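You operate a simulated robot arm through the tools that you are given. There is no shell and no other tool. Be economical: measure what you need, move in short steps, check, and stop when the job is done.

Carry out the task below with a simulated robot arm. There is one attempt and no reset: what you move stays moved.

TASK
Store the mode DP ONLY on the controller, zero the flush count and shut the lid.
Fine: change nothing else; leave the latch alone.
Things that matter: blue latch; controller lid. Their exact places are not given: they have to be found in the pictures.

Only the result counts: the job must be done as asked and must still hold three seconds after the hand-in. Knocking over, shifting, dropping, spilling or breaking anything else fails it. A push-on lid holds only when it is set on centred and level and pressed home; a screw cap is set on level and turned clockwise until tight.

THE ROBOT
A 6-joint arm with a four-finger gripper on a trunk, on a base that drives. Base frame: it is fixed to the floor where the robot stands at the start and does not move with it; the origin is under the middle of the robot, x ahead of it, y to its left, z up. Readings come in m, degrees, newtons and seconds.
With the tool pointing down near the work surface it reaches from about 0.32 to 0.82 m from the robot's upright axis, wherever it stands. Its first joint turns from -166.0 to 166.0 degrees. Places, roughly: blue latch [0.9, 0.2, 1.4]; controller lid [1, 0.2, 1.4]. Payload 3.67 kg.
Tool frame: the origin (TCP) lies between the finger pads and is the grasp point; the fingertips stand 0.028 m ahead of it; z points along the fingers, y is the line along which they close. Largest opening 0.112 m; the body of the gripper starts 0.073 m behind the TCP.
Orientation is that of the tool frame in the base frame, as [roll, pitch, yaw] about the fixed x, y, z axes, in that order (R = Rz(yaw) Ry(pitch) Rx(roll)). With the fingers straight down and closing along the base's y, the tool's x points along the base's -x, its y along +y and its z along -z.

THE INTERFACE
- The arm moves only by the tool servo_tool. Its argument "increments" is a list of rows, each a list of 6 numbers: the shift along the tool's x, y, z in units of 20 mm (1.0 is 20 mm), then the turn, a rotation vector about the tool's x, y, z in units of 4 degrees (1.0 is 4 degrees). In form: [[tx, ty, tz, ax, ay, az], ...]. A call has 1 to 20 rows; each row shifts and turns the commanded pose from where the row before left it, along the tool's axes as they then stand. "hand" is the gripper command, from -1 (fully open) to 1 (shut), values between in proportion, set as the call begins (left out, the last holds). A call with a number of a shift or a turn outside -1 to 1 is refused whole. Each row takes 0.2 s and may step no farther than 0.05 m and 8.6 degrees from the row before; otherwise, or with a gripper value out of range, the whole call is refused. Where a pose cannot be reached the arm comes as near as it can. A force on the tool above 50 N (or 10 N above the force at the start of the call, whichever is more), or a blocked arm, ends the call early, and 0.2 s more pass. The fingers move at their own pace and stop on an object; they squeeze with about 36 N. The grip force told is the motor's: it shows also when the fingers shut on nothing. Time passes only in rows, and 0.2 s behind the last, so rows that do not move let the fingers close. The reply holds the time, the measured pose of the TCP, the force on the tool along the base axes, the opening and the grip force, in the units named above and with some noise, with the torque about the TCP (base axes, N m) and any sound that the robot's microphone picked up.
- Cameras (640 x 400 px; columns grow to the right, rows downward): "scene" is now at [0.1087, 0.1802, 1.3658]; the picture's right is [-0.36, -0.93, 0.00], its down [-0.21, 0.08, -0.98] and it looks along [0.91, -0.35, -0.22] (base axes); focal length 252 px, centre (320, 200). "wrist" rides on the gripper at [0.06, -0.018, -0.104] in the tool frame; the picture's right is [0.29, 0.96, 0.00], its down [-0.80, 0.24, -0.55] and it looks along [-0.53, 0.16, 0.83] (tool axes); focal length 234 px, centre (320, 200).
- capture(camera): a new picture of that camera. No time passes.
- drive_base(legs): drives the robot by 1 to 6 legs, each [ahead, left, turn to the left] in m, m and degrees, along the robot's own axes; the way and the turn of a leg run together, so that a leg with both is an arc; at most 1.5 m and 180 degrees a leg. The arm and the cameras ride along, it lands a little off, and it stops where it bumps. It gives what a move gives.
- head_to(pan, tilt): turns the head with the scene camera to pan (to the left, within 143 degrees either way) and tilt (down, from -29 to 69), counted from straight ahead of the robot. It gives what a move gives.
- point_at(camera, pixels): for up to 12 pixels [column, row] of the newest picture of that camera ("zoom" is the newest enlarged one), the place [x, y, z] in the base frame of the surface seen there, good to about 0.002 m. No time passes.
- zoom(camera, box): a new picture of the part [left, top, right, bottom] of that camera's present view, enlarged. No time passes.
- close_job(): hands the job in; it is judged then, once.

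Keep the steps short. Do not move on a guess: measure, check each grasp and each placing, and mend mistakes. In all there are 80 turns and 48 pictures (those below and enlarged ones count). Leave the gripper open and the arm clear of the work at the hand-in unless told otherwise, and finish with a single line.

The tools are called after "Call:" as a command line: name --pt "numbers of a row" for each row, then --argument value for the rest, lists and objects as JSON in quotes. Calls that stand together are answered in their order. servo_tool: Moves the arm, as the interface text tells. Its arguments: {"type":"object","properties":{"increments":{"type":"array"},"hand":{"type":"number"}},"required":["increments"]} The other tools are called the same way: drive_base (legs) drives the base; head_to (pan, tilt) turns the head that bears the scene camera; capture (camera) takes a picture; point_at (camera, pixels) gives the place of the surface under pixels of a picture; zoom (camera, box) takes an enlarged picture of a part of a camera's view; close_job () hands the job in.

At the start:

```text
clock: 0.0
tool_pos: [0.5572, -0.2359, 0.9994]
ee_rot: [180.0, 0.1, -179.9]
contact_force: [0.8, 0.0, 0.4]
moment: [-0.01, -0.01, 0.0]
grip_width: 0.1121
grasp_force: 0.0
robot x, y, heading: [-0.0017, -0.0013, -0.1]
head pan, tilt: [-21.1, 12.7]
```

scene: 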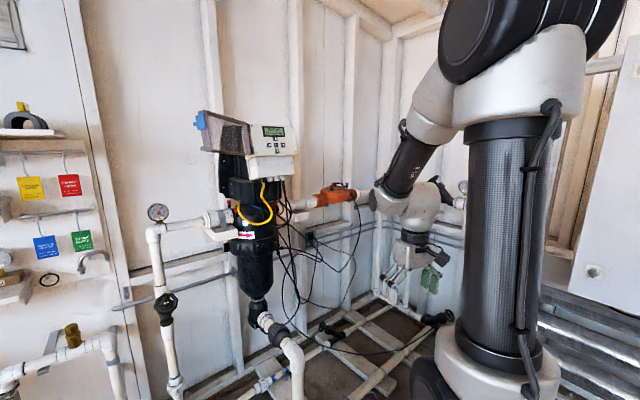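
wrist: 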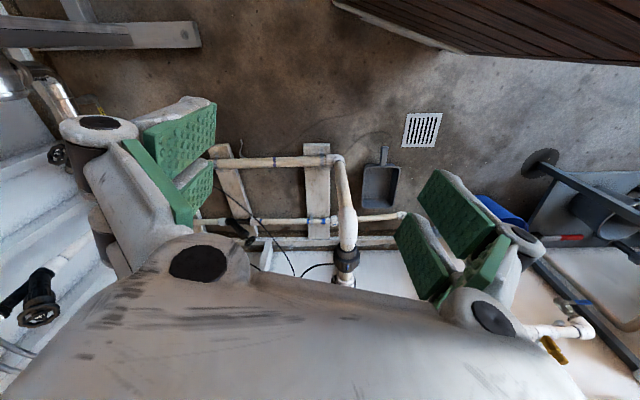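

I see the controller at about (265,140) in the scene. I'll zoom in on it and on the wall cards at the left.

Call:
zoom --camera "scene" --box '[190, 95, 310, 170]'

Call:
zoom --camera "scene" --box '[0, 80, 160, 290]'

```text
5.33 times, centred on (250, 132) of scene
```

zoom: 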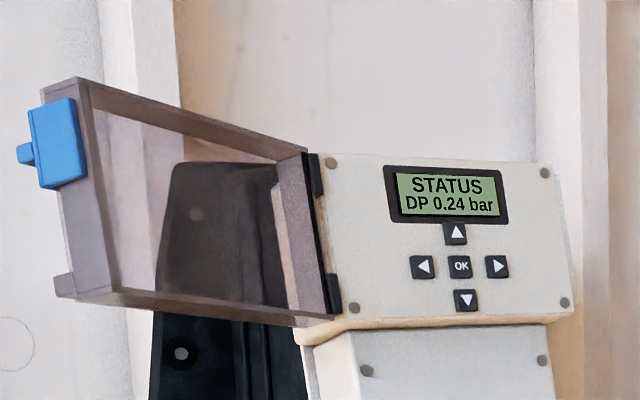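

```text
1.90 times, centred on (80, 185) of scene
```

zoom: 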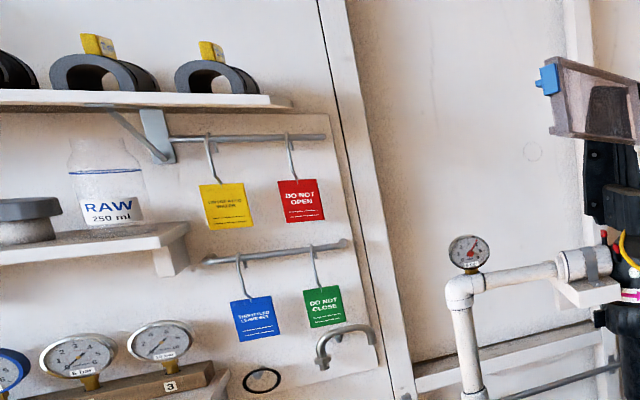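

The lid is open on the left, hinged beside the panel. I'll measure the panel corners, the buttons, the lid edge and the latch.

Call:
point_at --camera "scene" --pixels '[[275.3, 138.7], [276.3, 144.9], [277.4, 151.1], [269.1, 145.1], [283.2, 144.9], [252.1, 125.4], [292.2, 127.4], [295.8, 151.6], [256.4, 152.8], [200.3, 122.2], [203.5, 112.5], [203, 148.4]]'

Call:
zoom --camera "scene" --box '[250, 115, 306, 150]'

```text
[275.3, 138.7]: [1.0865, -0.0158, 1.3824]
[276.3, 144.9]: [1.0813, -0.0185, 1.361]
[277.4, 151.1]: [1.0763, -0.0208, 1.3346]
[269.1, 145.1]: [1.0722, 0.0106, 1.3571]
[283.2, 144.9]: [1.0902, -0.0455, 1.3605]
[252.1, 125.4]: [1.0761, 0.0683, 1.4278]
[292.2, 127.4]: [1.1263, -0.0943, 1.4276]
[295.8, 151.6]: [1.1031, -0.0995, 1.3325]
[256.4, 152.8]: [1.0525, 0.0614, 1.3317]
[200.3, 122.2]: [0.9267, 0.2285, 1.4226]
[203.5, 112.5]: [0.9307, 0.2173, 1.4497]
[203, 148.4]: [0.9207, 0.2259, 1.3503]
```

```text
11.43 times, centred on (278, 132) of scene
```

zoom: 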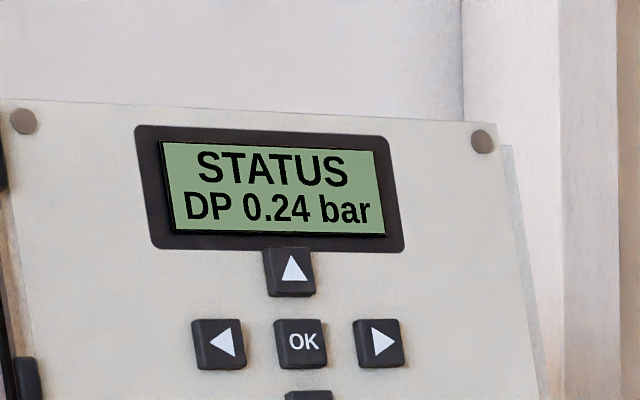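

Next I'll look down to see how much floor there is for driving closer.

Call:
head_to --pan 0 --tilt 50

Call:
capture --camera "scene"

```text
clock: 1.0
tool_pos: [0.5571, -0.2359, 1.0003]
ee_rot: [-180.0, 0.1, 180.0]
contact_force: [0.3, -0.3, 0.0]
moment: [-0.01, 0.03, -0.01]
grip_width: 0.112
grasp_force: 0.0
robot x, y, heading: [0.0017, 0.003, 0.0]
head pan, tilt: [0.0, 50.0]
```

```text
42 pictures are left
```

scene: 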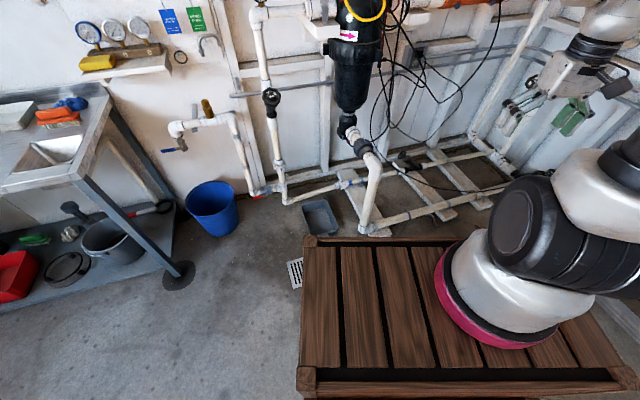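

Call:
point_at --camera "scene" --pixels '[[310, 240], [304, 380], [480, 245], [365, 228], [320, 218], [375, 165], [310, 300], [345, 130], [270, 150], [430, 250], [210, 205], [283, 205]]'

```text
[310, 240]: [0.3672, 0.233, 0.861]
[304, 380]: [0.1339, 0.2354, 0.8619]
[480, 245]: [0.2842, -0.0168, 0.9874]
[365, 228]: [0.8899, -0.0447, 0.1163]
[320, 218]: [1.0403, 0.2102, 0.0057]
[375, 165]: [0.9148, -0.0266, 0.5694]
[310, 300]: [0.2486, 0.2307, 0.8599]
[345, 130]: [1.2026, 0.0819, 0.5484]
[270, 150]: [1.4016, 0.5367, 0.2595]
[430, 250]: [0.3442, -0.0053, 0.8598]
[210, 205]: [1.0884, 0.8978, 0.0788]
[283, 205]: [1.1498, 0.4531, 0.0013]
```

The wood-topped trunk carries the arm, and the floor is clear to about x=0.85. I'll raise the arm 0.3 m here, then pitch the tool forward to face the panel.

Call:
servo_tool --pt "0 0 -1 0 0 0" --pt "0 0 -1 0 0 0" --pt "0 0 -1 0 0 0" --pt "0 0 -1 0 0 0" --pt "0 0 -1 0 0 0" --pt "0 0 -1 0 0 0" --pt "0 0 -1 0 0 0" --pt "0 0 -1 0 0 0" --pt "0 0 -1 0 0 0" --pt "0 0 -1 0 0 0" --pt "0 0 -1 0 0 0" --pt "0 0 -1 0 0 0" --pt "0 0 -1 0 0 0" --pt "0 0 -1 0 0 0" --pt "0 0 -1 0 0 0" --pt "0 0 -1 0 0 0" --hand 1

Call:
servo_tool --pt "0 0 0 0 -1 0" --pt "0 0 0 0 -1 0" --pt "0 0 0 0 -1 0" --pt "0 0 0 0 -1 0" --pt "0 0 0 0 -1 0" --pt "0 0 0 0 -1 0" --pt "0 0 0 0 -1 0" --pt "0 0 0 0 -1 0" --pt "0 0 0 0 -1 0" --pt "0 0 0 0 -1 0" --pt "0 0 0 0 -1 0" --pt "0 0 0 0 -1 0" --pt "0 0 0 0 -1 0" --pt "0 0 0 0 -1 0" --pt "0 0 0 0 -1 0" --pt "0 0 0 0 -1 0" --pt "0 0 0 0 -1 0" --pt "0 0 0 0 -1 0" --pt "0 0 0 0 -1 0"

Call:
head_to --pan -15 --tilt 15

Call:
capture --camera "scene"

```text
clock: 4.4
tool_pos: [0.5573, -0.2361, 1.3194]
ee_rot: [180.0, 0.0, 180.0]
contact_force: [-0.4, 0.2, -0.3]
moment: [0.04, 0.02, 0.04]
grip_width: 0.0001
grasp_force: 36.1
robot x, y, heading: [-0.0011, 0.0004, 0.1]
head pan, tilt: [0.0, 50.0]
```

```text
clock: 8.4
tool_pos: [0.5575, -0.2355, 1.3189]
ee_rot: [-179.9, 76.1, 180.0]
contact_force: [-0.4, 1.0, 0.0]
moment: [-0.02, -0.02, 0.03]
grip_width: 0.0001
grasp_force: 35.9
robot x, y, heading: [-0.0017, 0.0013, 0.0]
head pan, tilt: [0.0, 50.0]
```

```text
clock: 9.4
tool_pos: [0.5576, -0.2362, 1.3196]
ee_rot: [179.9, 76.0, 179.8]
contact_force: [-0.5, -0.2, 0.4]
moment: [-0.01, 0.02, 0.0]
grip_width: 0.0
grasp_force: 35.8
robot x, y, heading: [-0.0006, -0.004, -0.1]
head pan, tilt: [-15.0, 15.0]
```

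```text
41 pictures are left
```

scene: 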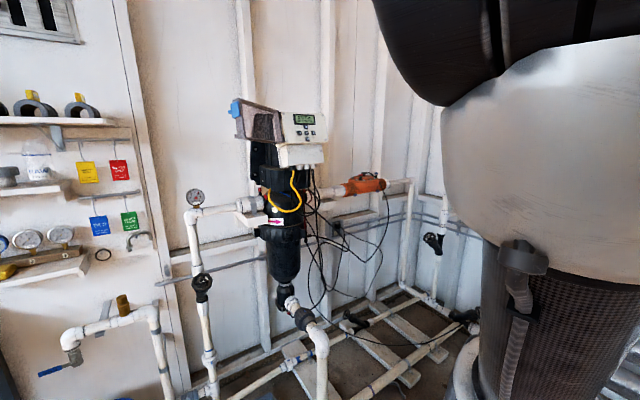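

Call:
point_at --camera "scene" --pixels '[[203, 290], [150, 335], [365, 185], [322, 345], [245, 135], [310, 150]]'

Call:
servo_tool --pt "0 0 0 -0.834 0 -0.208" --pt "0 0 0 -0.834 0 -0.208" --pt "0 0 0 -0.834 0 -0.208" --pt "0 0 0 -0.834 0 -0.208" --pt "0 0 0 -0.834 0 -0.208"

```text
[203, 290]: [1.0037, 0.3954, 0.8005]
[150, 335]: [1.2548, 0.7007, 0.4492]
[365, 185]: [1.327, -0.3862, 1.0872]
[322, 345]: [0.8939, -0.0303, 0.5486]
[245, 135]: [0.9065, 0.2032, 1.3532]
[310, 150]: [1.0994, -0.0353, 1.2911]
```

```text
clock: 10.6
tool_pos: [0.5574, -0.236, 1.3209]
ee_rot: [180.0, 76.1, -162.7]
contact_force: [-0.3, -0.5, 0.1]
moment: [-0.01, 0.0, -0.06]
grip_width: 0.0001
grasp_force: 36.3
robot x, y, heading: [-0.0033, 0.0022, -0.2]
head pan, tilt: [-15.0, 15.0]
```

The tool now faces the panel squarely. I'll drive 0.33 m ahead.

Call:
drive_base --legs '[[0.33, 0, 0]]'

Call:
head_to --pan -12 --tilt 5

Call:
capture --camera "scene"

```text
clock: 12.9
tool_pos: [0.8947, -0.237, 1.3215]
ee_rot: [179.9, 76.0, -162.9]
contact_force: [-0.6, -0.3, 0.3]
moment: [0.01, 0.03, 0.03]
grip_width: 0.0
grasp_force: 35.6
robot x, y, heading: [0.3341, 0.0033, 0.1]
head pan, tilt: [-15.0, 15.0]
```

```text
clock: 13.6
tool_pos: [0.8947, -0.2317, 1.3215]
ee_rot: [-179.1, 76.0, -161.8]
contact_force: [-0.1, 0.0, -0.3]
moment: [0.02, -0.01, -0.01]
grip_width: 0.0
grasp_force: 35.5
robot x, y, heading: [0.3349, -0.0017, -0.0]
head pan, tilt: [-12.0, 5.0]
```

```text
40 pictures are left
```

scene: 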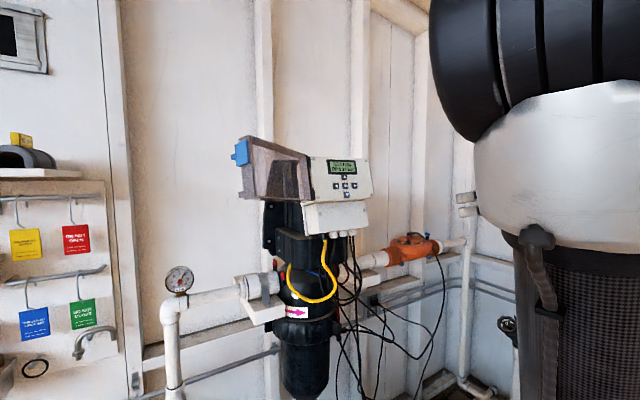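

Call:
zoom --camera "scene" --box '[300, 150, 380, 200]'

```text
8.00 times, centred on (340, 175) of scene
```

zoom: 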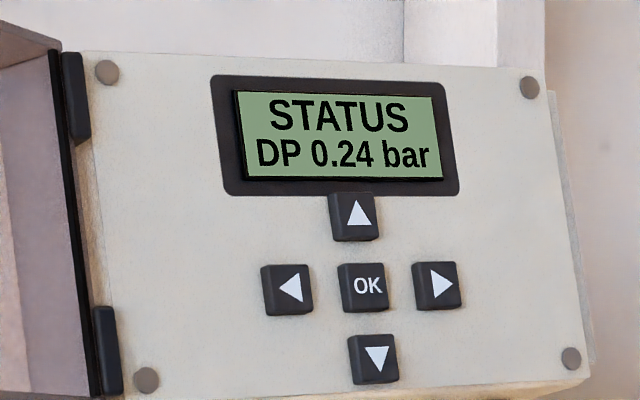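

Call:
point_at --camera "zoom" --pixels '[[356, 214], [365, 286], [375, 358], [289, 288], [438, 284], [106, 72], [530, 87], [571, 358], [145, 379], [320, 330], [420, 330], [200, 230]]'

```text
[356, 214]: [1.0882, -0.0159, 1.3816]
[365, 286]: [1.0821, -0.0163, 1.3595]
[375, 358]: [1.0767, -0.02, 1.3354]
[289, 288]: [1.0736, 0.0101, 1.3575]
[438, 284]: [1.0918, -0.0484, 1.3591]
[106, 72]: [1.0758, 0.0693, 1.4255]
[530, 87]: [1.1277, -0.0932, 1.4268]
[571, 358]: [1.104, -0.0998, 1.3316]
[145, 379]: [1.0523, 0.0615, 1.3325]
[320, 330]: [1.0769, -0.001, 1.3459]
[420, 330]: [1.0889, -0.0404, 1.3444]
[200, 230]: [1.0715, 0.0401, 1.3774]
```

I have the button centres: OK is at (1.082,-0.017,1.359). I'll move to 60 mm in front of OK.

Call:
servo_tool --pt "-0.606 0.925 0.867 0 0 0" --pt "-0.606 0.925 0.867 0 0 0" --pt "-0.606 0.925 0.867 0 0 0" --pt "-0.606 0.925 0.867 0 0 0" --pt "-0.606 0.925 0.867 0 0 0" --pt "-0.606 0.925 0.867 0 0 0" --pt "-0.606 0.925 0.867 0 0 0" --pt "-0.606 0.925 0.867 0 0 0"

Call:
capture --camera "scene"

Call:
capture --camera "wrist"

```text
clock: 15.4
tool_pos: [1.0016, -0.048, 1.3819]
ee_rot: [-178.9, 76.2, -161.6]
contact_force: [-0.5, -1.2, 0.6]
moment: [0.04, 0.0, -0.04]
grip_width: 0.0003
grasp_force: 35.9
robot x, y, heading: [0.3373, -0.0003, 0.1]
head pan, tilt: [-12.0, 5.0]
```

```text
38 pictures are left
```

scene: 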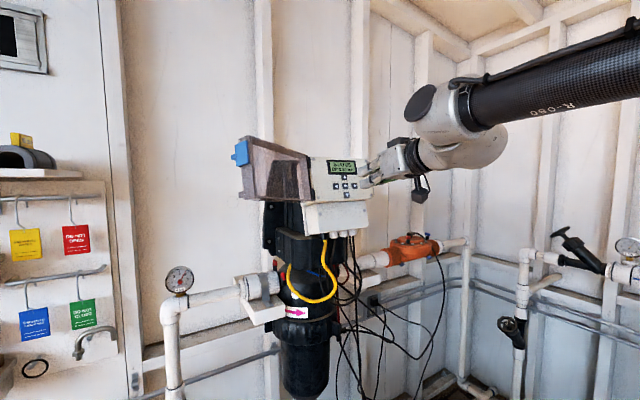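

```text
37 pictures are left
```

wrist: 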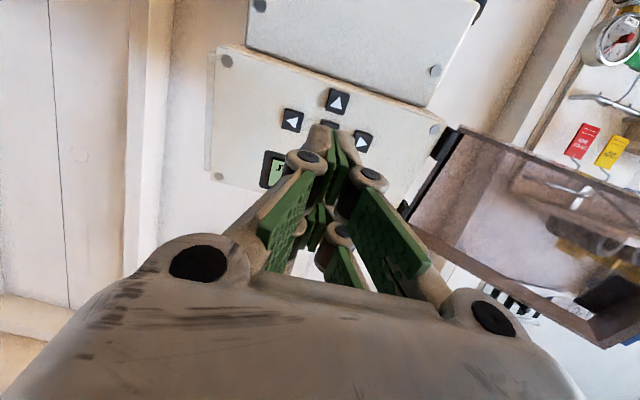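

The tip sits about 61 mm from OK, 5 mm to the right. I'll correct that, advance to about 11 mm and check.

Call:
servo_tool --pt "0.07 0.25 0 0 0 0" --pt "0 0 0.83 0 0 0" --pt "0 0 0.83 0 0 0" --pt "0 0 0.84 0 0 0" --pt "0 0 0 0 0 0"

Call:
zoom --camera "scene" --box '[300, 145, 396, 205]'

```text
clock: 16.6
tool_pos: [1.0495, -0.0281, 1.3684]
ee_rot: [-179.2, 76.1, -161.8]
contact_force: [-0.1, -0.6, 0.2]
moment: [0.02, 0.04, -0.02]
grip_width: 0.0
grasp_force: 35.5
robot x, y, heading: [0.3401, -0.0036, -0.2]
head pan, tilt: [-12.0, 5.0]
```

```text
6.67 times, centred on (348, 175) of scene
```

zoom: 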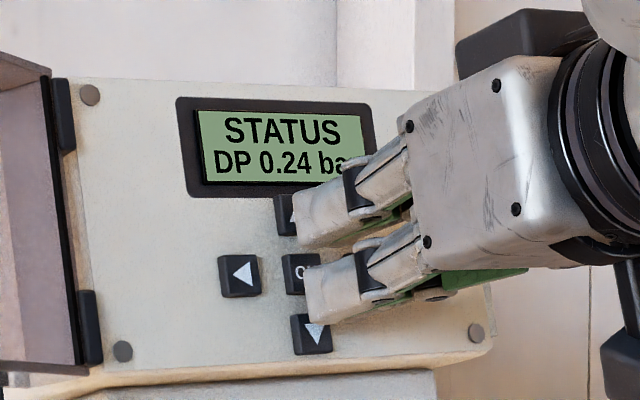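

The gripper shows two prongs, one above the other. I'll measure where their tips are.

Call:
point_at --camera "zoom" --pixels '[[302, 205], [306, 238], [312, 285], [317, 315], [340, 235], [330, 200], [345, 305], [335, 272], [387, 215], [400, 170]]'

Call:
zoom --camera "wrist" --box '[240, 80, 432, 200]'

```text
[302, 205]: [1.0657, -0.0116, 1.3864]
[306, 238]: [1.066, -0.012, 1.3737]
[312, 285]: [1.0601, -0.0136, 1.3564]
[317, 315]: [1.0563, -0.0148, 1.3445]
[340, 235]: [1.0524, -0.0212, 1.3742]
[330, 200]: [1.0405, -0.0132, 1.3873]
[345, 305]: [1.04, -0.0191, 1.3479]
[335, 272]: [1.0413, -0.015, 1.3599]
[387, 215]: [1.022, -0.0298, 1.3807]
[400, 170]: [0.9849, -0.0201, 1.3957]
```

```text
3.33 times, centred on (336, 140) of wrist
```

zoom: 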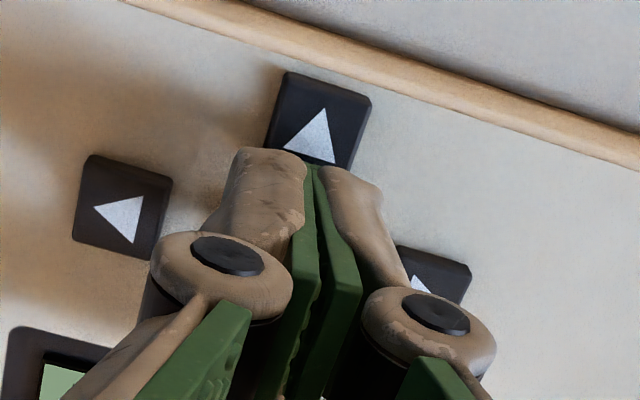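

Each finger has two prongs about 44 mm apart top to bottom, so a square press could touch neighbouring buttons. I'll back off and tilt the tool up 24°. That makes only the top prong lead, and I'll aim it at OK.

Call:
servo_tool --pt "0 0 -0.75 0 0 0" --pt "0 0 -0.75 0 0 0" --pt "0 0 0 0 -1 0" --pt "0 0 0 0 -1 0" --pt "0 0 0 0 -1 0" --pt "0 0 0 0 -1 0" --pt "0 0 0 0 -1 0" --pt "0 0 0 0 -1 0" --pt "0.82 0.02 0.22 0 0 0" --pt "0.82 0 0.22 0 0 0" --pt "0 0 0 0 0 0"

Call:
zoom --camera "scene" --box '[300, 145, 396, 205]'

```text
clock: 19.0
tool_pos: [1.0196, -0.0276, 1.3135]
ee_rot: [142.4, 88.2, 161.2]
contact_force: [0.1, -0.3, -1.2]
moment: [0.02, 0.0, -0.01]
grip_width: 0.0002
grasp_force: 35.8
out of reach, approached as far as the arm can: row 4, 5, 6
robot x, y, heading: [0.3352, -0.0013, 0.2]
head pan, tilt: [-12.0, 5.0]
```

```text
6.67 times, centred on (348, 175) of scene
```

zoom: 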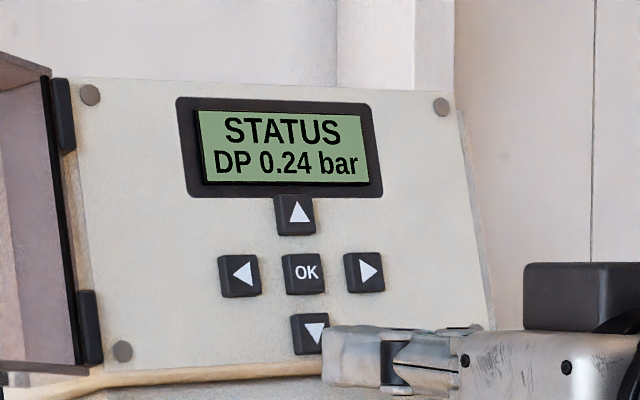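

The arm reached a limit at a 13° tilt, but the top prong still leads and the display stays in view. I'll check where the top prong really is.

Call:
point_at --camera "zoom" --pixels '[[332, 330], [330, 345], [329, 360], [328, 378], [345, 328], [370, 328], [303, 272], [315, 328]]'

Call:
capture --camera "scene"

```text
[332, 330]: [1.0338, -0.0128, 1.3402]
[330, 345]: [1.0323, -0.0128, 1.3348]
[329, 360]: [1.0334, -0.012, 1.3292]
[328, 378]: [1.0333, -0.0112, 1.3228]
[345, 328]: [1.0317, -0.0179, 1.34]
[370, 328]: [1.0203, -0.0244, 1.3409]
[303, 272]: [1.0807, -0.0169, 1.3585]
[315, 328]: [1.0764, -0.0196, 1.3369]
```

```text
33 pictures are left
```

scene: 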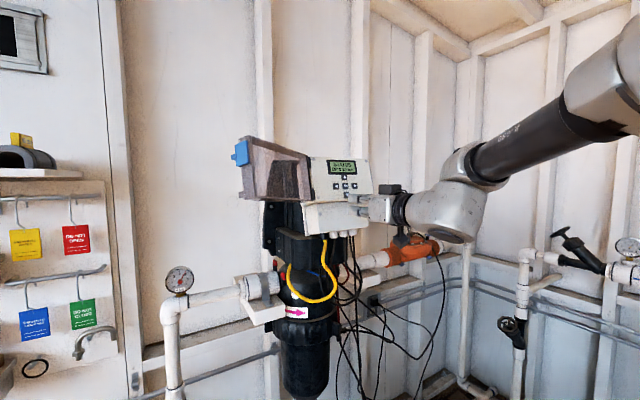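

The top prong spans about 8 to 26 mm above the TCP. I'll try DOWN first, since scrolling is harmless. I line up 20 mm in front of it.

Call:
servo_tool --pt "-0.42 -0.5 0.41 0 0 0" --pt "0 0 0 0 0 0"

Call:
zoom --camera "scene" --box '[300, 145, 396, 205]'

Call:
zoom --camera "wrist" --box '[220, 60, 444, 200]'

```text
clock: 19.6
tool_pos: [1.0303, -0.036, 1.3221]
ee_rot: [142.9, 88.1, 161.7]
contact_force: [0.3, 0.2, -0.5]
moment: [0.02, 0.01, 0.0]
grip_width: 0.0
grasp_force: 35.0
robot x, y, heading: [0.3376, 0.003, -0.1]
head pan, tilt: [-12.0, 5.0]
```

```text
6.67 times, centred on (348, 175) of scene
```

zoom: 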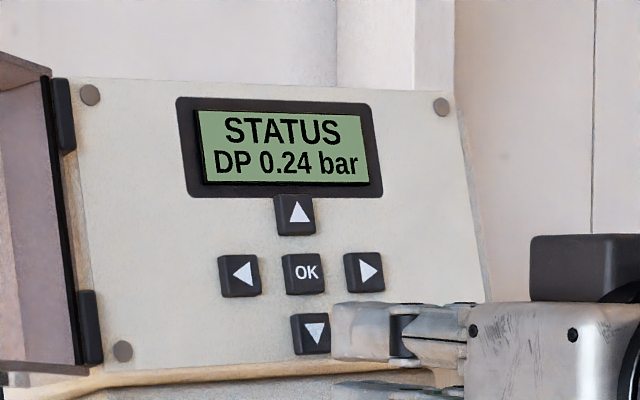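

```text
2.86 times, centred on (332, 130) of wrist
```

zoom: 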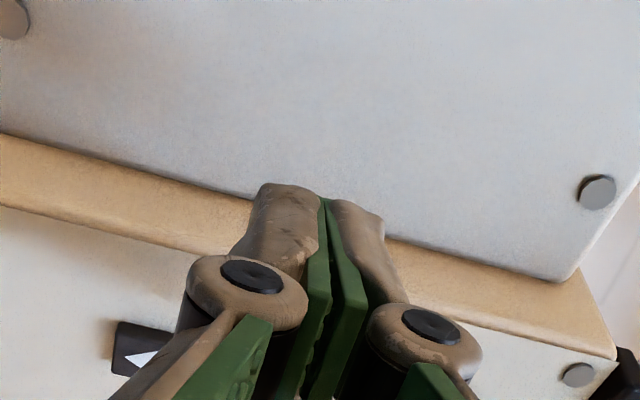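

The top prong is level with DOWN. I advance in small rows.

Call:
servo_tool --pt "0 0 0.25 0 0 0" --pt "0 0 0.25 0 0 0" --pt "0 0 0.2 0 0 0" --pt "0 0 0.1 0 0 0" --pt "0 0 0.1 0 0 0" --pt "0 0 0.1 0 0 0"

Call:
zoom --camera "scene" --box '[300, 145, 396, 205]'

```text
clock: 21.0
tool_pos: [1.0496, -0.0268, 1.3213]
ee_rot: [142.7, 88.2, 161.5]
contact_force: [-1.2, -0.1, -0.3]
moment: [0.04, 0.02, -0.01]
grip_width: 0.0
grasp_force: 35.7
robot x, y, heading: [0.3369, 0.002, 0.0]
head pan, tilt: [-12.0, 5.0]
```

```text
6.67 times, centred on (348, 175) of scene
```

zoom: 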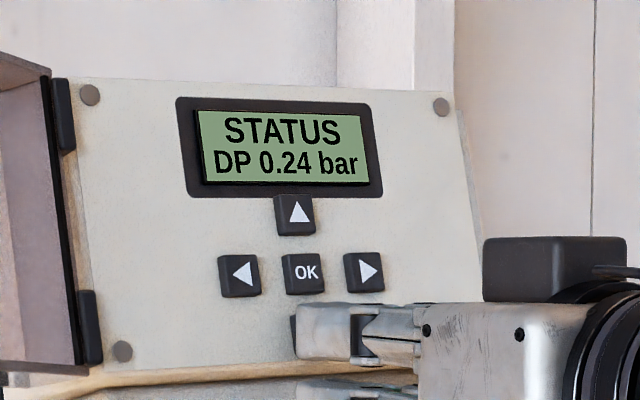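

Call:
servo_tool --pt "0 0 0.1 0 0 0" --pt "0 0 0.1 0 0 0"

```text
clock: 21.6
tool_pos: [1.0529, -0.0262, 1.3208]
ee_rot: [145.1, 88.1, 164.0]
contact_force: [-10.9, -3.6, -3.4]
moment: [0.01, 0.03, 0.0]
grip_width: 0.0058
grasp_force: 35.9
robot x, y, heading: [0.3403, -0.0016, 0.2]
head pan, tilt: [-12.0, 5.0]
heard: click
```

I heard a click. I back off 12 mm and read the display.

Call:
servo_tool --pt "0 0 -0.3 0 0 0" --pt "0 0 -0.3 0 0 0"

Call:
zoom --camera "scene" --box '[300, 145, 396, 205]'

```text
clock: 22.2
tool_pos: [1.0425, -0.0295, 1.3215]
ee_rot: [142.9, 88.1, 161.7]
contact_force: [-0.1, -0.3, -0.3]
moment: [0.0, -0.02, 0.0]
grip_width: 0.0
grasp_force: 35.3
robot x, y, heading: [0.3397, -0.0026, -0.2]
head pan, tilt: [-12.0, 5.0]
```

```text
6.67 times, centred on (348, 175) of scene
```

zoom: 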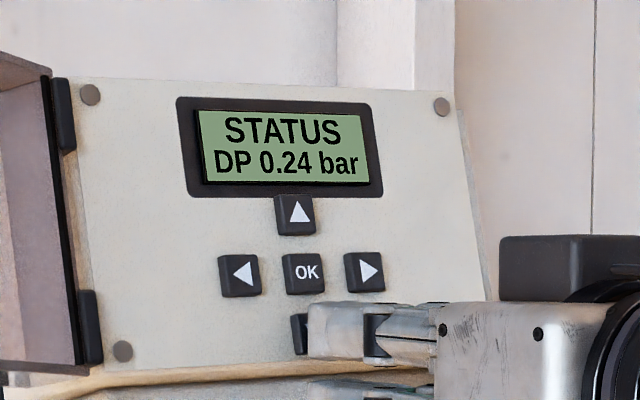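

DOWN clicked, but STATUS did not change. Next I try RIGHT.

Call:
servo_tool --pt "-0.625 -0.78 0.105 0 0 0" --pt "-0.625 -0.78 0.105 0 0 0" --pt "0 0 0 0 0 0" --pt "0 0 0.2 0 0 0" --pt "0 0 0.15 0 0 0" --pt "0 0 0.15 0 0 0" --pt "0 0 0.1 0 0 0"

Call:
zoom --camera "scene" --box '[300, 145, 396, 205]'

```text
clock: 23.8
tool_pos: [1.063, -0.0533, 1.3458]
ee_rot: [158.0, 88.3, 176.3]
contact_force: [-34.9, -35.3, 6.6]
moment: [-0.9, 0.66, -0.58]
grip_width: 0.0003
grasp_force: 36.4
robot x, y, heading: [0.3361, -0.0031, -0.2]
head pan, tilt: [-12.0, 5.0]
stopped in row 7: the force on the tool passed its limit at 53 N (the readings are from after the stop); the commanded pose is now the measured one
```

```text
6.67 times, centred on (348, 175) of scene
```

zoom: 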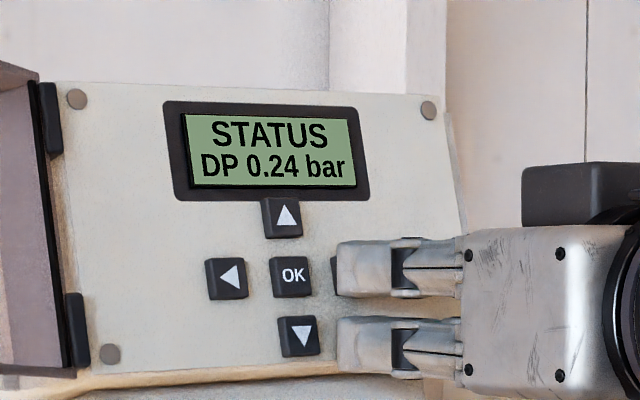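

The force limit tripped at 53 N. I back off straight away and look.

Call:
servo_tool --pt "0 0 -0.3 0 0 0" --pt "0 0 -0.4 0 0 0" --pt "0 0 -0.4 0 0 0" --pt "0 0 0 0 0 0"

Call:
zoom --camera "scene" --box '[300, 145, 396, 205]'

Call:
capture --camera "wrist"

```text
clock: 24.8
tool_pos: [1.0446, -0.0553, 1.3435]
ee_rot: [156.6, 88.1, 175.3]
contact_force: [0.1, 0.4, -0.6]
moment: [0.01, 0.01, 0.02]
grip_width: 0.0
grasp_force: 35.5
robot x, y, heading: [0.3325, -0.0036, 0.1]
head pan, tilt: [-12.0, 5.0]
```

```text
6.67 times, centred on (348, 175) of scene
```

zoom: 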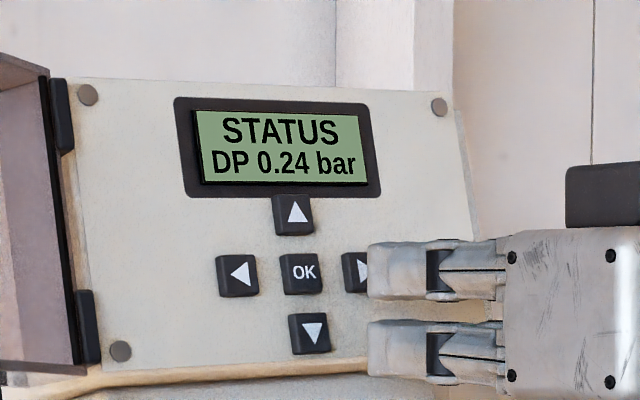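

```text
26 pictures are left
```

wrist: 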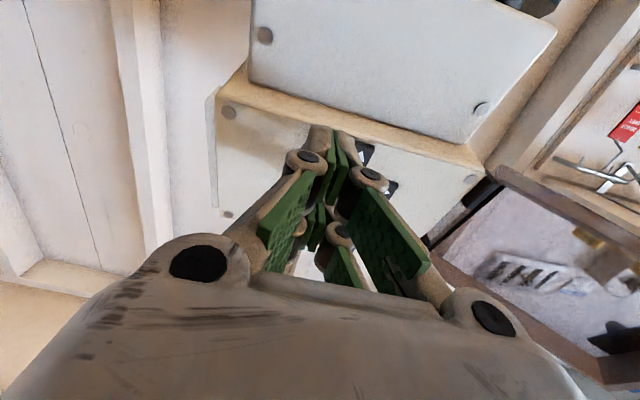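

Now it's clear: the panel leans back, so at this tilt the lower prong leads. It touched the panel below RIGHT, and no button clicked. I'll use the lower prong as the pointer, raise the tool so it faces RIGHT at 12 mm, and check.

Call:
servo_tool --pt "0 0 -0.5 0 0 0" --pt "-0.91 -0.21 0.4 0 0 0" --pt "-0.91 -0.21 0.42 0 0 0" --pt "0 0 0 0 0 0"

Call:
zoom --camera "scene" --box '[300, 145, 396, 205]'

```text
clock: 25.8
tool_pos: [1.055, -0.0622, 1.3793]
ee_rot: [156.6, 88.1, 175.5]
contact_force: [0.8, -0.1, -0.2]
moment: [0.02, 0.0, 0.01]
grip_width: 0.0001
grasp_force: 35.4
robot x, y, heading: [0.3366, 0.002, 0.3]
head pan, tilt: [-12.0, 5.0]
```

```text
6.67 times, centred on (348, 175) of scene
```

zoom: 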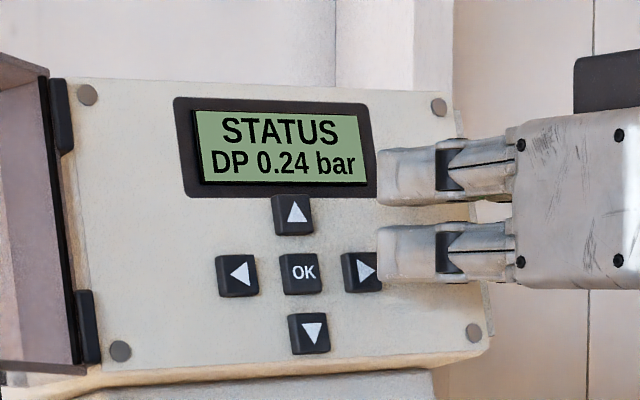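

Call:
servo_tool --pt "0 0 0.25 0 0 0" --pt "0 0 0.15 0 0 0" --pt "0 0 0.1 0 0 0" --pt "0 0 0.08 0 0 0"

```text
clock: 26.8
tool_pos: [1.0652, -0.0576, 1.379]
ee_rot: [157.0, 88.2, 175.7]
contact_force: [-0.6, 0.5, -0.6]
moment: [0.03, 0.0, 0.0]
grip_width: 0.0
grasp_force: 35.6
robot x, y, heading: [0.3383, -0.0026, 0.3]
head pan, tilt: [-12.0, 5.0]
```

Call:
servo_tool --pt "0 0 0.08 0 0 0" --pt "0 0 0.08 0 0 0"

```text
clock: 27.4
tool_pos: [1.0686, -0.0574, 1.3806]
ee_rot: [156.3, 88.1, 175.3]
contact_force: [-1.9, -1.4, -0.4]
moment: [0.03, 0.04, 0.04]
grip_width: 0.006
grasp_force: 35.8
robot x, y, heading: [0.3363, -0.0022, -0.2]
head pan, tilt: [-12.0, 5.0]
heard: click
```

A click. I'll read the display, which is still visible.

Call:
servo_tool --pt "0 0 -0.25 0 0 0" --pt "0 0 -0.25 0 0 0"

Call:
zoom --camera "scene" --box '[300, 145, 396, 205]'

```text
clock: 28.0
tool_pos: [1.0594, -0.0602, 1.3795]
ee_rot: [156.2, 88.2, 175.0]
contact_force: [1.0, -0.5, 0.5]
moment: [-0.03, -0.01, -0.01]
grip_width: 0.0
grasp_force: 35.7
robot x, y, heading: [0.3355, 0.0039, -0.2]
head pan, tilt: [-12.0, 5.0]
```

```text
6.67 times, centred on (348, 175) of scene
```

zoom: 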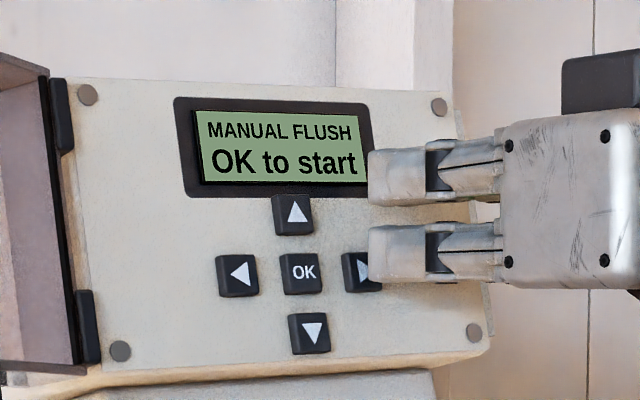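

RIGHT moves through the screens. This one is MANUAL FLUSH, so OK must not be pressed here. RIGHT again.

Call:
servo_tool --pt "0 0 0.25 0 0 0" --pt "0 0 0.17 0 0 0" --pt "0 0 0.09 0 0 0" --pt "0 0 -0.26 0 0 0" --pt "0 0 -0.25 0 0 0"

Call:
zoom --camera "scene" --box '[300, 145, 396, 205]'

```text
clock: 29.2
tool_pos: [1.0586, -0.0599, 1.381]
ee_rot: [155.9, 88.2, 174.8]
contact_force: [0.3, -0.3, -0.3]
moment: [-0.01, -0.01, 0.03]
grip_width: 0.0
grasp_force: 36.0
robot x, y, heading: [0.3405, -0.0035, 0.2]
head pan, tilt: [-12.0, 5.0]
```

```text
6.67 times, centred on (348, 175) of scene
```

zoom: 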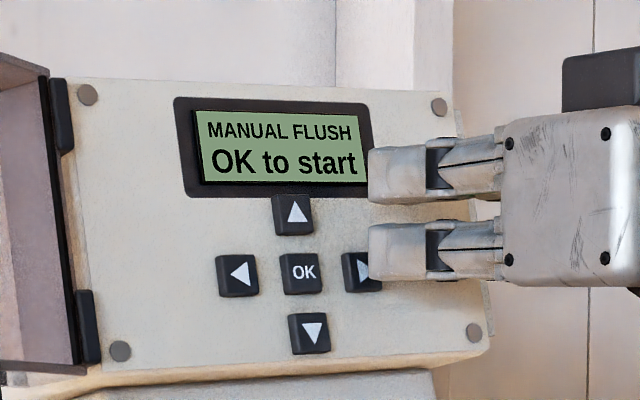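

No click that time; the move turned back too soon. I'll go slightly deeper and hold.

Call:
servo_tool --pt "0 0 0.25 0 0 0" --pt "0 0 0.2 0 0 0" --pt "0 0 0.09 0 0 0" --pt "0 0 0 0 0 0" --pt "0 0 -0.27 0 0 0" --pt "0 0 -0.27 0 0 0"

Call:
zoom --camera "scene" --box '[300, 145, 396, 205]'

```text
clock: 30.6
tool_pos: [1.0594, -0.0597, 1.3814]
ee_rot: [156.2, 88.2, 174.9]
contact_force: [0.2, -0.1, 0.3]
moment: [0.01, -0.02, 0.02]
grip_width: 0.0
grasp_force: 36.0
robot x, y, heading: [0.3374, -0.0028, -0.1]
head pan, tilt: [-12.0, 5.0]
heard: click
```

```text
6.67 times, centred on (348, 175) of scene
```

zoom: 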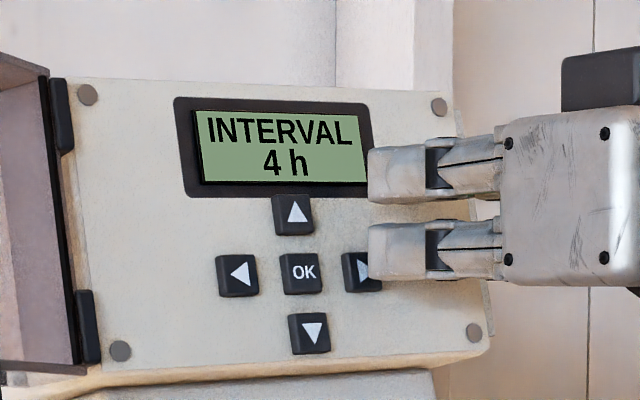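

That's INTERVAL. RIGHT again.

Call:
servo_tool --pt "0 0 0.25 0 0 0" --pt "0 0 0.2 0 0 0" --pt "0 0 0.09 0 0 0" --pt "0 0 0 0 0 0" --pt "0 0 -0.27 0 0 0" --pt "0 0 -0.27 0 0 0"

Call:
zoom --camera "scene" --box '[300, 145, 396, 205]'

```text
clock: 32.0
tool_pos: [1.0594, -0.0591, 1.3806]
ee_rot: [156.1, 88.2, 174.9]
contact_force: [0.4, 0.1, -0.2]
moment: [0.02, -0.02, 0.02]
grip_width: 0.0
grasp_force: 36.1
robot x, y, heading: [0.3328, 0.0037, -0.1]
head pan, tilt: [-12.0, 5.0]
heard: click
```

```text
6.67 times, centred on (348, 175) of scene
```

zoom: 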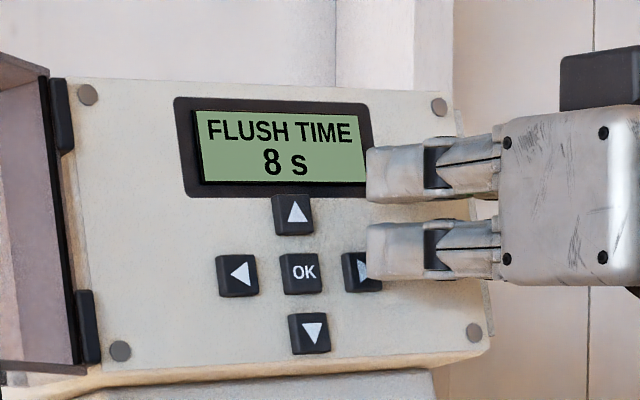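

FLUSH TIME. RIGHT again.

Call:
servo_tool --pt "0 0 0.25 0 0 0" --pt "0 0 0.2 0 0 0" --pt "0 0 0.09 0 0 0" --pt "0 0 0 0 0 0" --pt "0 0 -0.27 0 0 0" --pt "0 0 -0.27 0 0 0"

Call:
zoom --camera "scene" --box '[300, 145, 396, 205]'

```text
clock: 33.4
tool_pos: [1.0598, -0.0605, 1.3807]
ee_rot: [156.1, 88.2, 175.0]
contact_force: [0.4, 0.3, 0.6]
moment: [0.04, -0.02, -0.01]
grip_width: 0.0
grasp_force: 35.8
robot x, y, heading: [0.3347, -0.0041, -0.1]
head pan, tilt: [-12.0, 5.0]
heard: click
```

```text
6.67 times, centred on (348, 175) of scene
```

zoom: 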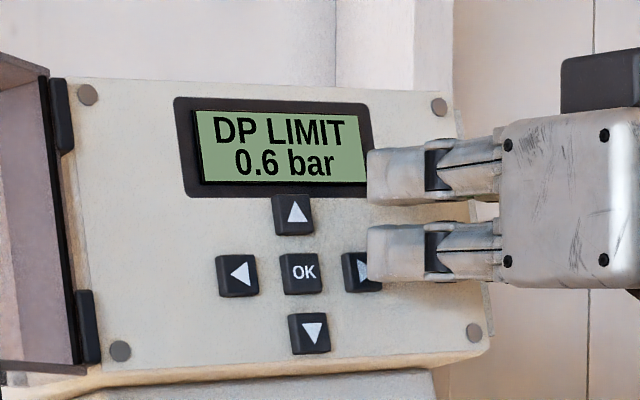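

DP LIMIT. RIGHT again.

Call:
servo_tool --pt "0 0 0.25 0 0 0" --pt "0 0 0.2 0 0 0" --pt "0 0 0.09 0 0 0" --pt "0 0 0 0 0 0" --pt "0 0 -0.27 0 0 0" --pt "0 0 -0.27 0 0 0"

Call:
zoom --camera "scene" --box '[300, 145, 396, 205]'

```text
clock: 34.8
tool_pos: [1.0606, -0.0605, 1.3806]
ee_rot: [156.2, 88.2, 174.9]
contact_force: [-0.3, -0.7, 0.0]
moment: [0.0, 0.04, 0.0]
grip_width: 0.0002
grasp_force: 35.6
robot x, y, heading: [0.3352, -0.0056, 0.2]
head pan, tilt: [-12.0, 5.0]
heard: click
```

```text
6.67 times, centred on (348, 175) of scene
```

zoom: 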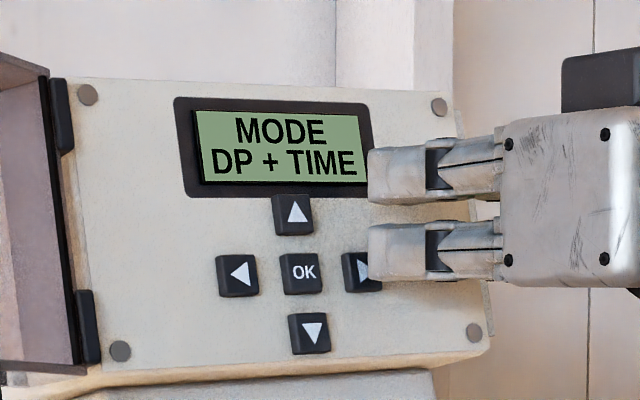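

MODE reads DP + TIME. I'll move over to DOWN with the lower prong, backing off first, then press once.

Call:
servo_tool --pt "0 0 -0.8 0 0 0" --pt "0.63 0.785 -0.115 0 0 0" --pt "0.63 0.785 -0.115 0 0 0" --pt "0 0 0.5 0 0 0" --pt "0 0 0.3 0 0 0" --pt "0 0 0 0 0 0"

Call:
zoom --camera "scene" --box '[300, 145, 396, 205]'

```text
clock: 36.2
tool_pos: [1.0451, -0.0321, 1.3549]
ee_rot: [157.5, 88.2, 176.3]
contact_force: [0.1, 0.4, 0.0]
moment: [0.04, -0.02, 0.0]
grip_width: 0.0
grasp_force: 36.1
robot x, y, heading: [0.3366, -0.0018, 0.0]
head pan, tilt: [-12.0, 5.0]
```

```text
6.67 times, centred on (348, 175) of scene
```

zoom: 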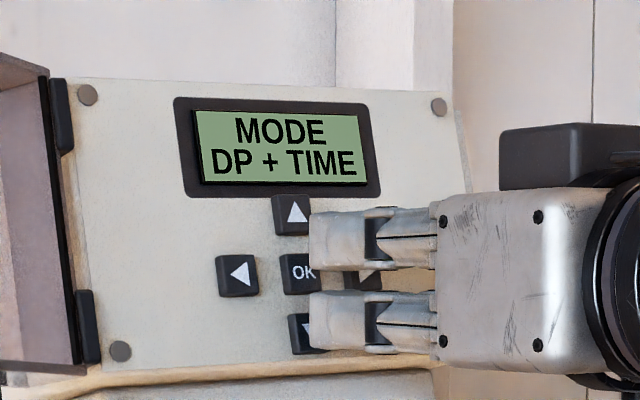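

The lower prong lines up with DOWN. I press.

Call:
servo_tool --pt "0 0 0.25 0 0 0" --pt "0 0 0.2 0 0 0" --pt "0 0 0.09 0 0 0" --pt "0 0 0 0 0 0" --pt "0 0 -0.27 0 0 0" --pt "0 0 -0.27 0 0 0"

Call:
zoom --camera "scene" --box '[300, 145, 396, 205]'

```text
clock: 37.6
tool_pos: [1.0437, -0.0312, 1.3567]
ee_rot: [157.1, 88.1, 175.8]
contact_force: [-0.7, -0.3, 0.3]
moment: [0.02, 0.02, 0.01]
grip_width: 0.0
grasp_force: 35.8
robot x, y, heading: [0.3381, 0.0022, -0.0]
head pan, tilt: [-12.0, 5.0]
heard: click
```

```text
6.67 times, centred on (348, 175) of scene
```

zoom: 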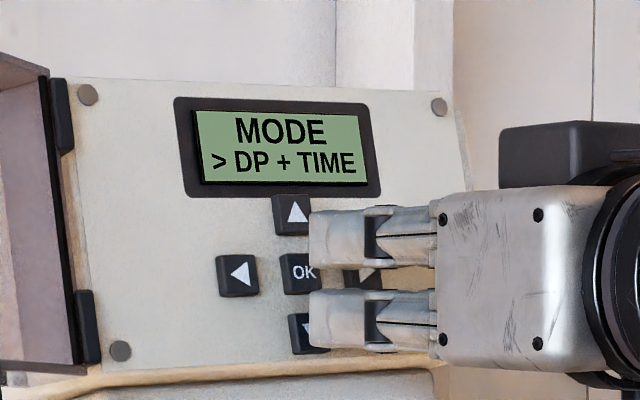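

The screen now shows "> DP + TIME", which is edit mode. I press DOWN again and look.

Call:
servo_tool --pt "0 0 0.25 0 0 0" --pt "0 0 0.2 0 0 0" --pt "0 0 0.09 0 0 0" --pt "0 0 0 0 0 0" --pt "0 0 -0.27 0 0 0" --pt "0 0 -0.27 0 0 0"

Call:
zoom --camera "scene" --box '[300, 145, 396, 205]'

```text
clock: 39.0
tool_pos: [1.0448, -0.0318, 1.3552]
ee_rot: [157.7, 88.1, 176.5]
contact_force: [0.0, 0.0, -1.3]
moment: [-0.04, -0.04, 0.0]
grip_width: 0.0
grasp_force: 36.2
robot x, y, heading: [0.3373, 0.0007, 0.2]
head pan, tilt: [-12.0, 5.0]
heard: click
```

```text
6.67 times, centred on (348, 175) of scene
```

zoom: 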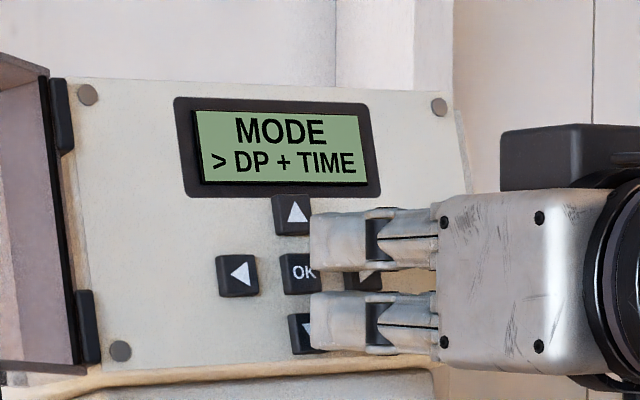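

There was a click but no change, so DOWN is probably at the end of the list. I move to UP and press once.

Call:
servo_tool --pt "0 0 -0.8 0 0 0" --pt "-0.79 0.02 0.17 0 0 0" --pt "-0.79 0.02 0.17 0 0 0" --pt "-0.79 0.02 0.17 0 0 0" --pt "0 0 0.5 0 0 0" --pt "0 0 0.3 0 0 0" --pt "0 0 0 0 0 0"

Call:
zoom --camera "scene" --box '[300, 145, 396, 205]'

```text
clock: 40.6
tool_pos: [1.0554, -0.0273, 1.4031]
ee_rot: [156.3, 88.2, 175.0]
contact_force: [-0.1, 0.4, -0.2]
moment: [0.0, 0.02, 0.01]
grip_width: 0.0003
grasp_force: 35.9
robot x, y, heading: [0.3363, 0.0013, 0.0]
head pan, tilt: [-12.0, 5.0]
```

```text
6.67 times, centred on (348, 175) of scene
```

zoom: 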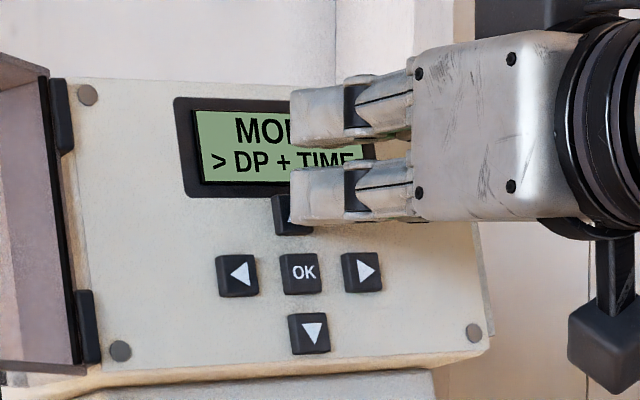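

Aligned, about 2 mm high. I correct it and press UP.

Call:
servo_tool --pt "0.1 0 0 0 0 0" --pt "0 0 0.25 0 0 0" --pt "0 0 0.2 0 0 0" --pt "0 0 0.09 0 0 0" --pt "0 0 0 0 0 0" --pt "0 0 -0.27 0 0 0" --pt "0 0 -0.27 0 0 0"

Call:
zoom --camera "scene" --box '[300, 145, 396, 205]'

```text
clock: 42.2
tool_pos: [1.0552, -0.0279, 1.4007]
ee_rot: [156.5, 88.2, 175.2]
contact_force: [0.1, -0.7, -0.1]
moment: [-0.02, -0.01, 0.0]
grip_width: 0.0
grasp_force: 35.7
robot x, y, heading: [0.3384, -0.0017, -0.0]
head pan, tilt: [-12.0, 5.0]
heard: click
```

```text
6.67 times, centred on (348, 175) of scene
```

zoom: 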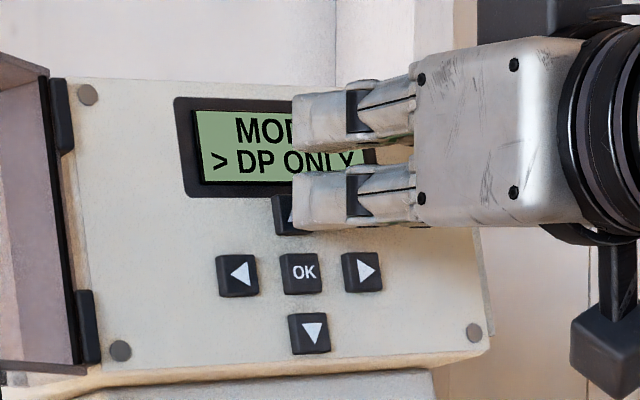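

The candidate now reads "> DP ONLY". I move down to OK and press to store it.

Call:
servo_tool --pt "0 0 -0.8 0 0 0" --pt "0.57 -0.015 -0.125 0 0 0" --pt "0.57 -0.015 -0.125 0 0 0" --pt "0 0 0.5 0 0 0" --pt "0 0 0.3 0 0 0" --pt "0 0 0 0 0 0" --pt "0 0 0.25 0 0 0" --pt "0 0 0.2 0 0 0" --pt "0 0 0.09 0 0 0" --pt "0 0 0 0 0 0" --pt "0 0 -0.27 0 0 0" --pt "0 0 -0.27 0 0 0"

Call:
zoom --camera "scene" --box '[300, 145, 396, 205]'

```text
clock: 44.8
tool_pos: [1.0493, -0.0294, 1.3776]
ee_rot: [157.0, 88.2, 175.7]
contact_force: [-0.2, -0.5, -0.7]
moment: [-0.02, 0.0, 0.01]
grip_width: 0.0002
grasp_force: 35.3
robot x, y, heading: [0.332, -0.0005, -0.1]
head pan, tilt: [-12.0, 5.0]
heard: click
```

```text
6.67 times, centred on (348, 175) of scene
```

zoom: 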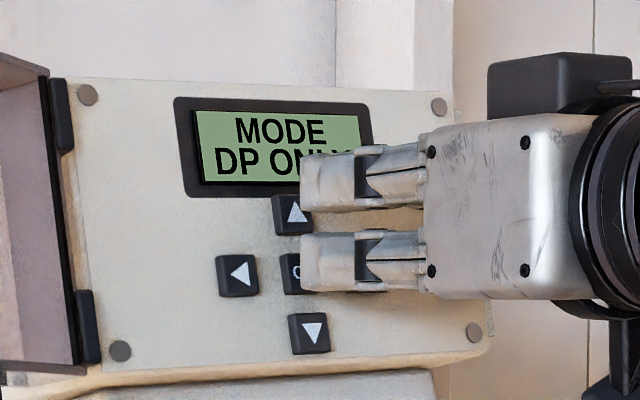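

The mode is stored: the ">" is gone and it reads DP ONLY. I go back to RIGHT and press for the next screen.

Call:
servo_tool --pt "0 0 -0.8 0 0 0" --pt "-0.06 -0.8 0 0 0 0" --pt "-0.06 -0.8 0 0 0 0" --pt "0 0 0.5 0 0 0" --pt "0 0 0.3 0 0 0" --pt "0 0 0 0 0 0" --pt "0 0 0.25 0 0 0" --pt "0 0 0.2 0 0 0" --pt "0 0 0.09 0 0 0" --pt "0 0 0 0 0 0" --pt "0 0 -0.27 0 0 0" --pt "0 0 -0.27 0 0 0"

Call:
zoom --camera "scene" --box '[300, 145, 396, 205]'

```text
clock: 47.4
tool_pos: [1.0602, -0.06, 1.3798]
ee_rot: [156.6, 88.2, 175.5]
contact_force: [-0.1, -0.3, 0.3]
moment: [0.02, 0.02, -0.02]
grip_width: 0.0
grasp_force: 35.7
robot x, y, heading: [0.3373, -0.0012, 0.0]
head pan, tilt: [-12.0, 5.0]
heard: click
```

```text
6.67 times, centred on (348, 175) of scene
```

zoom: 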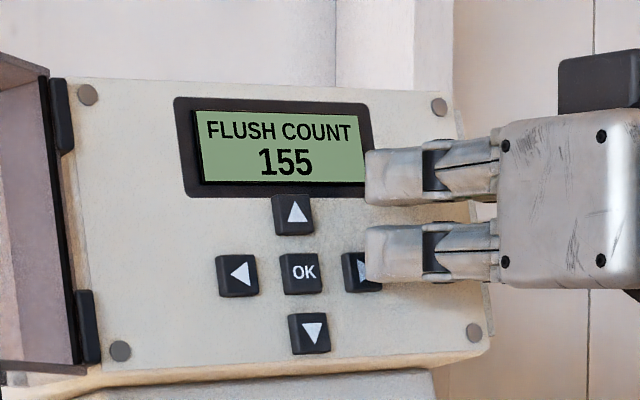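

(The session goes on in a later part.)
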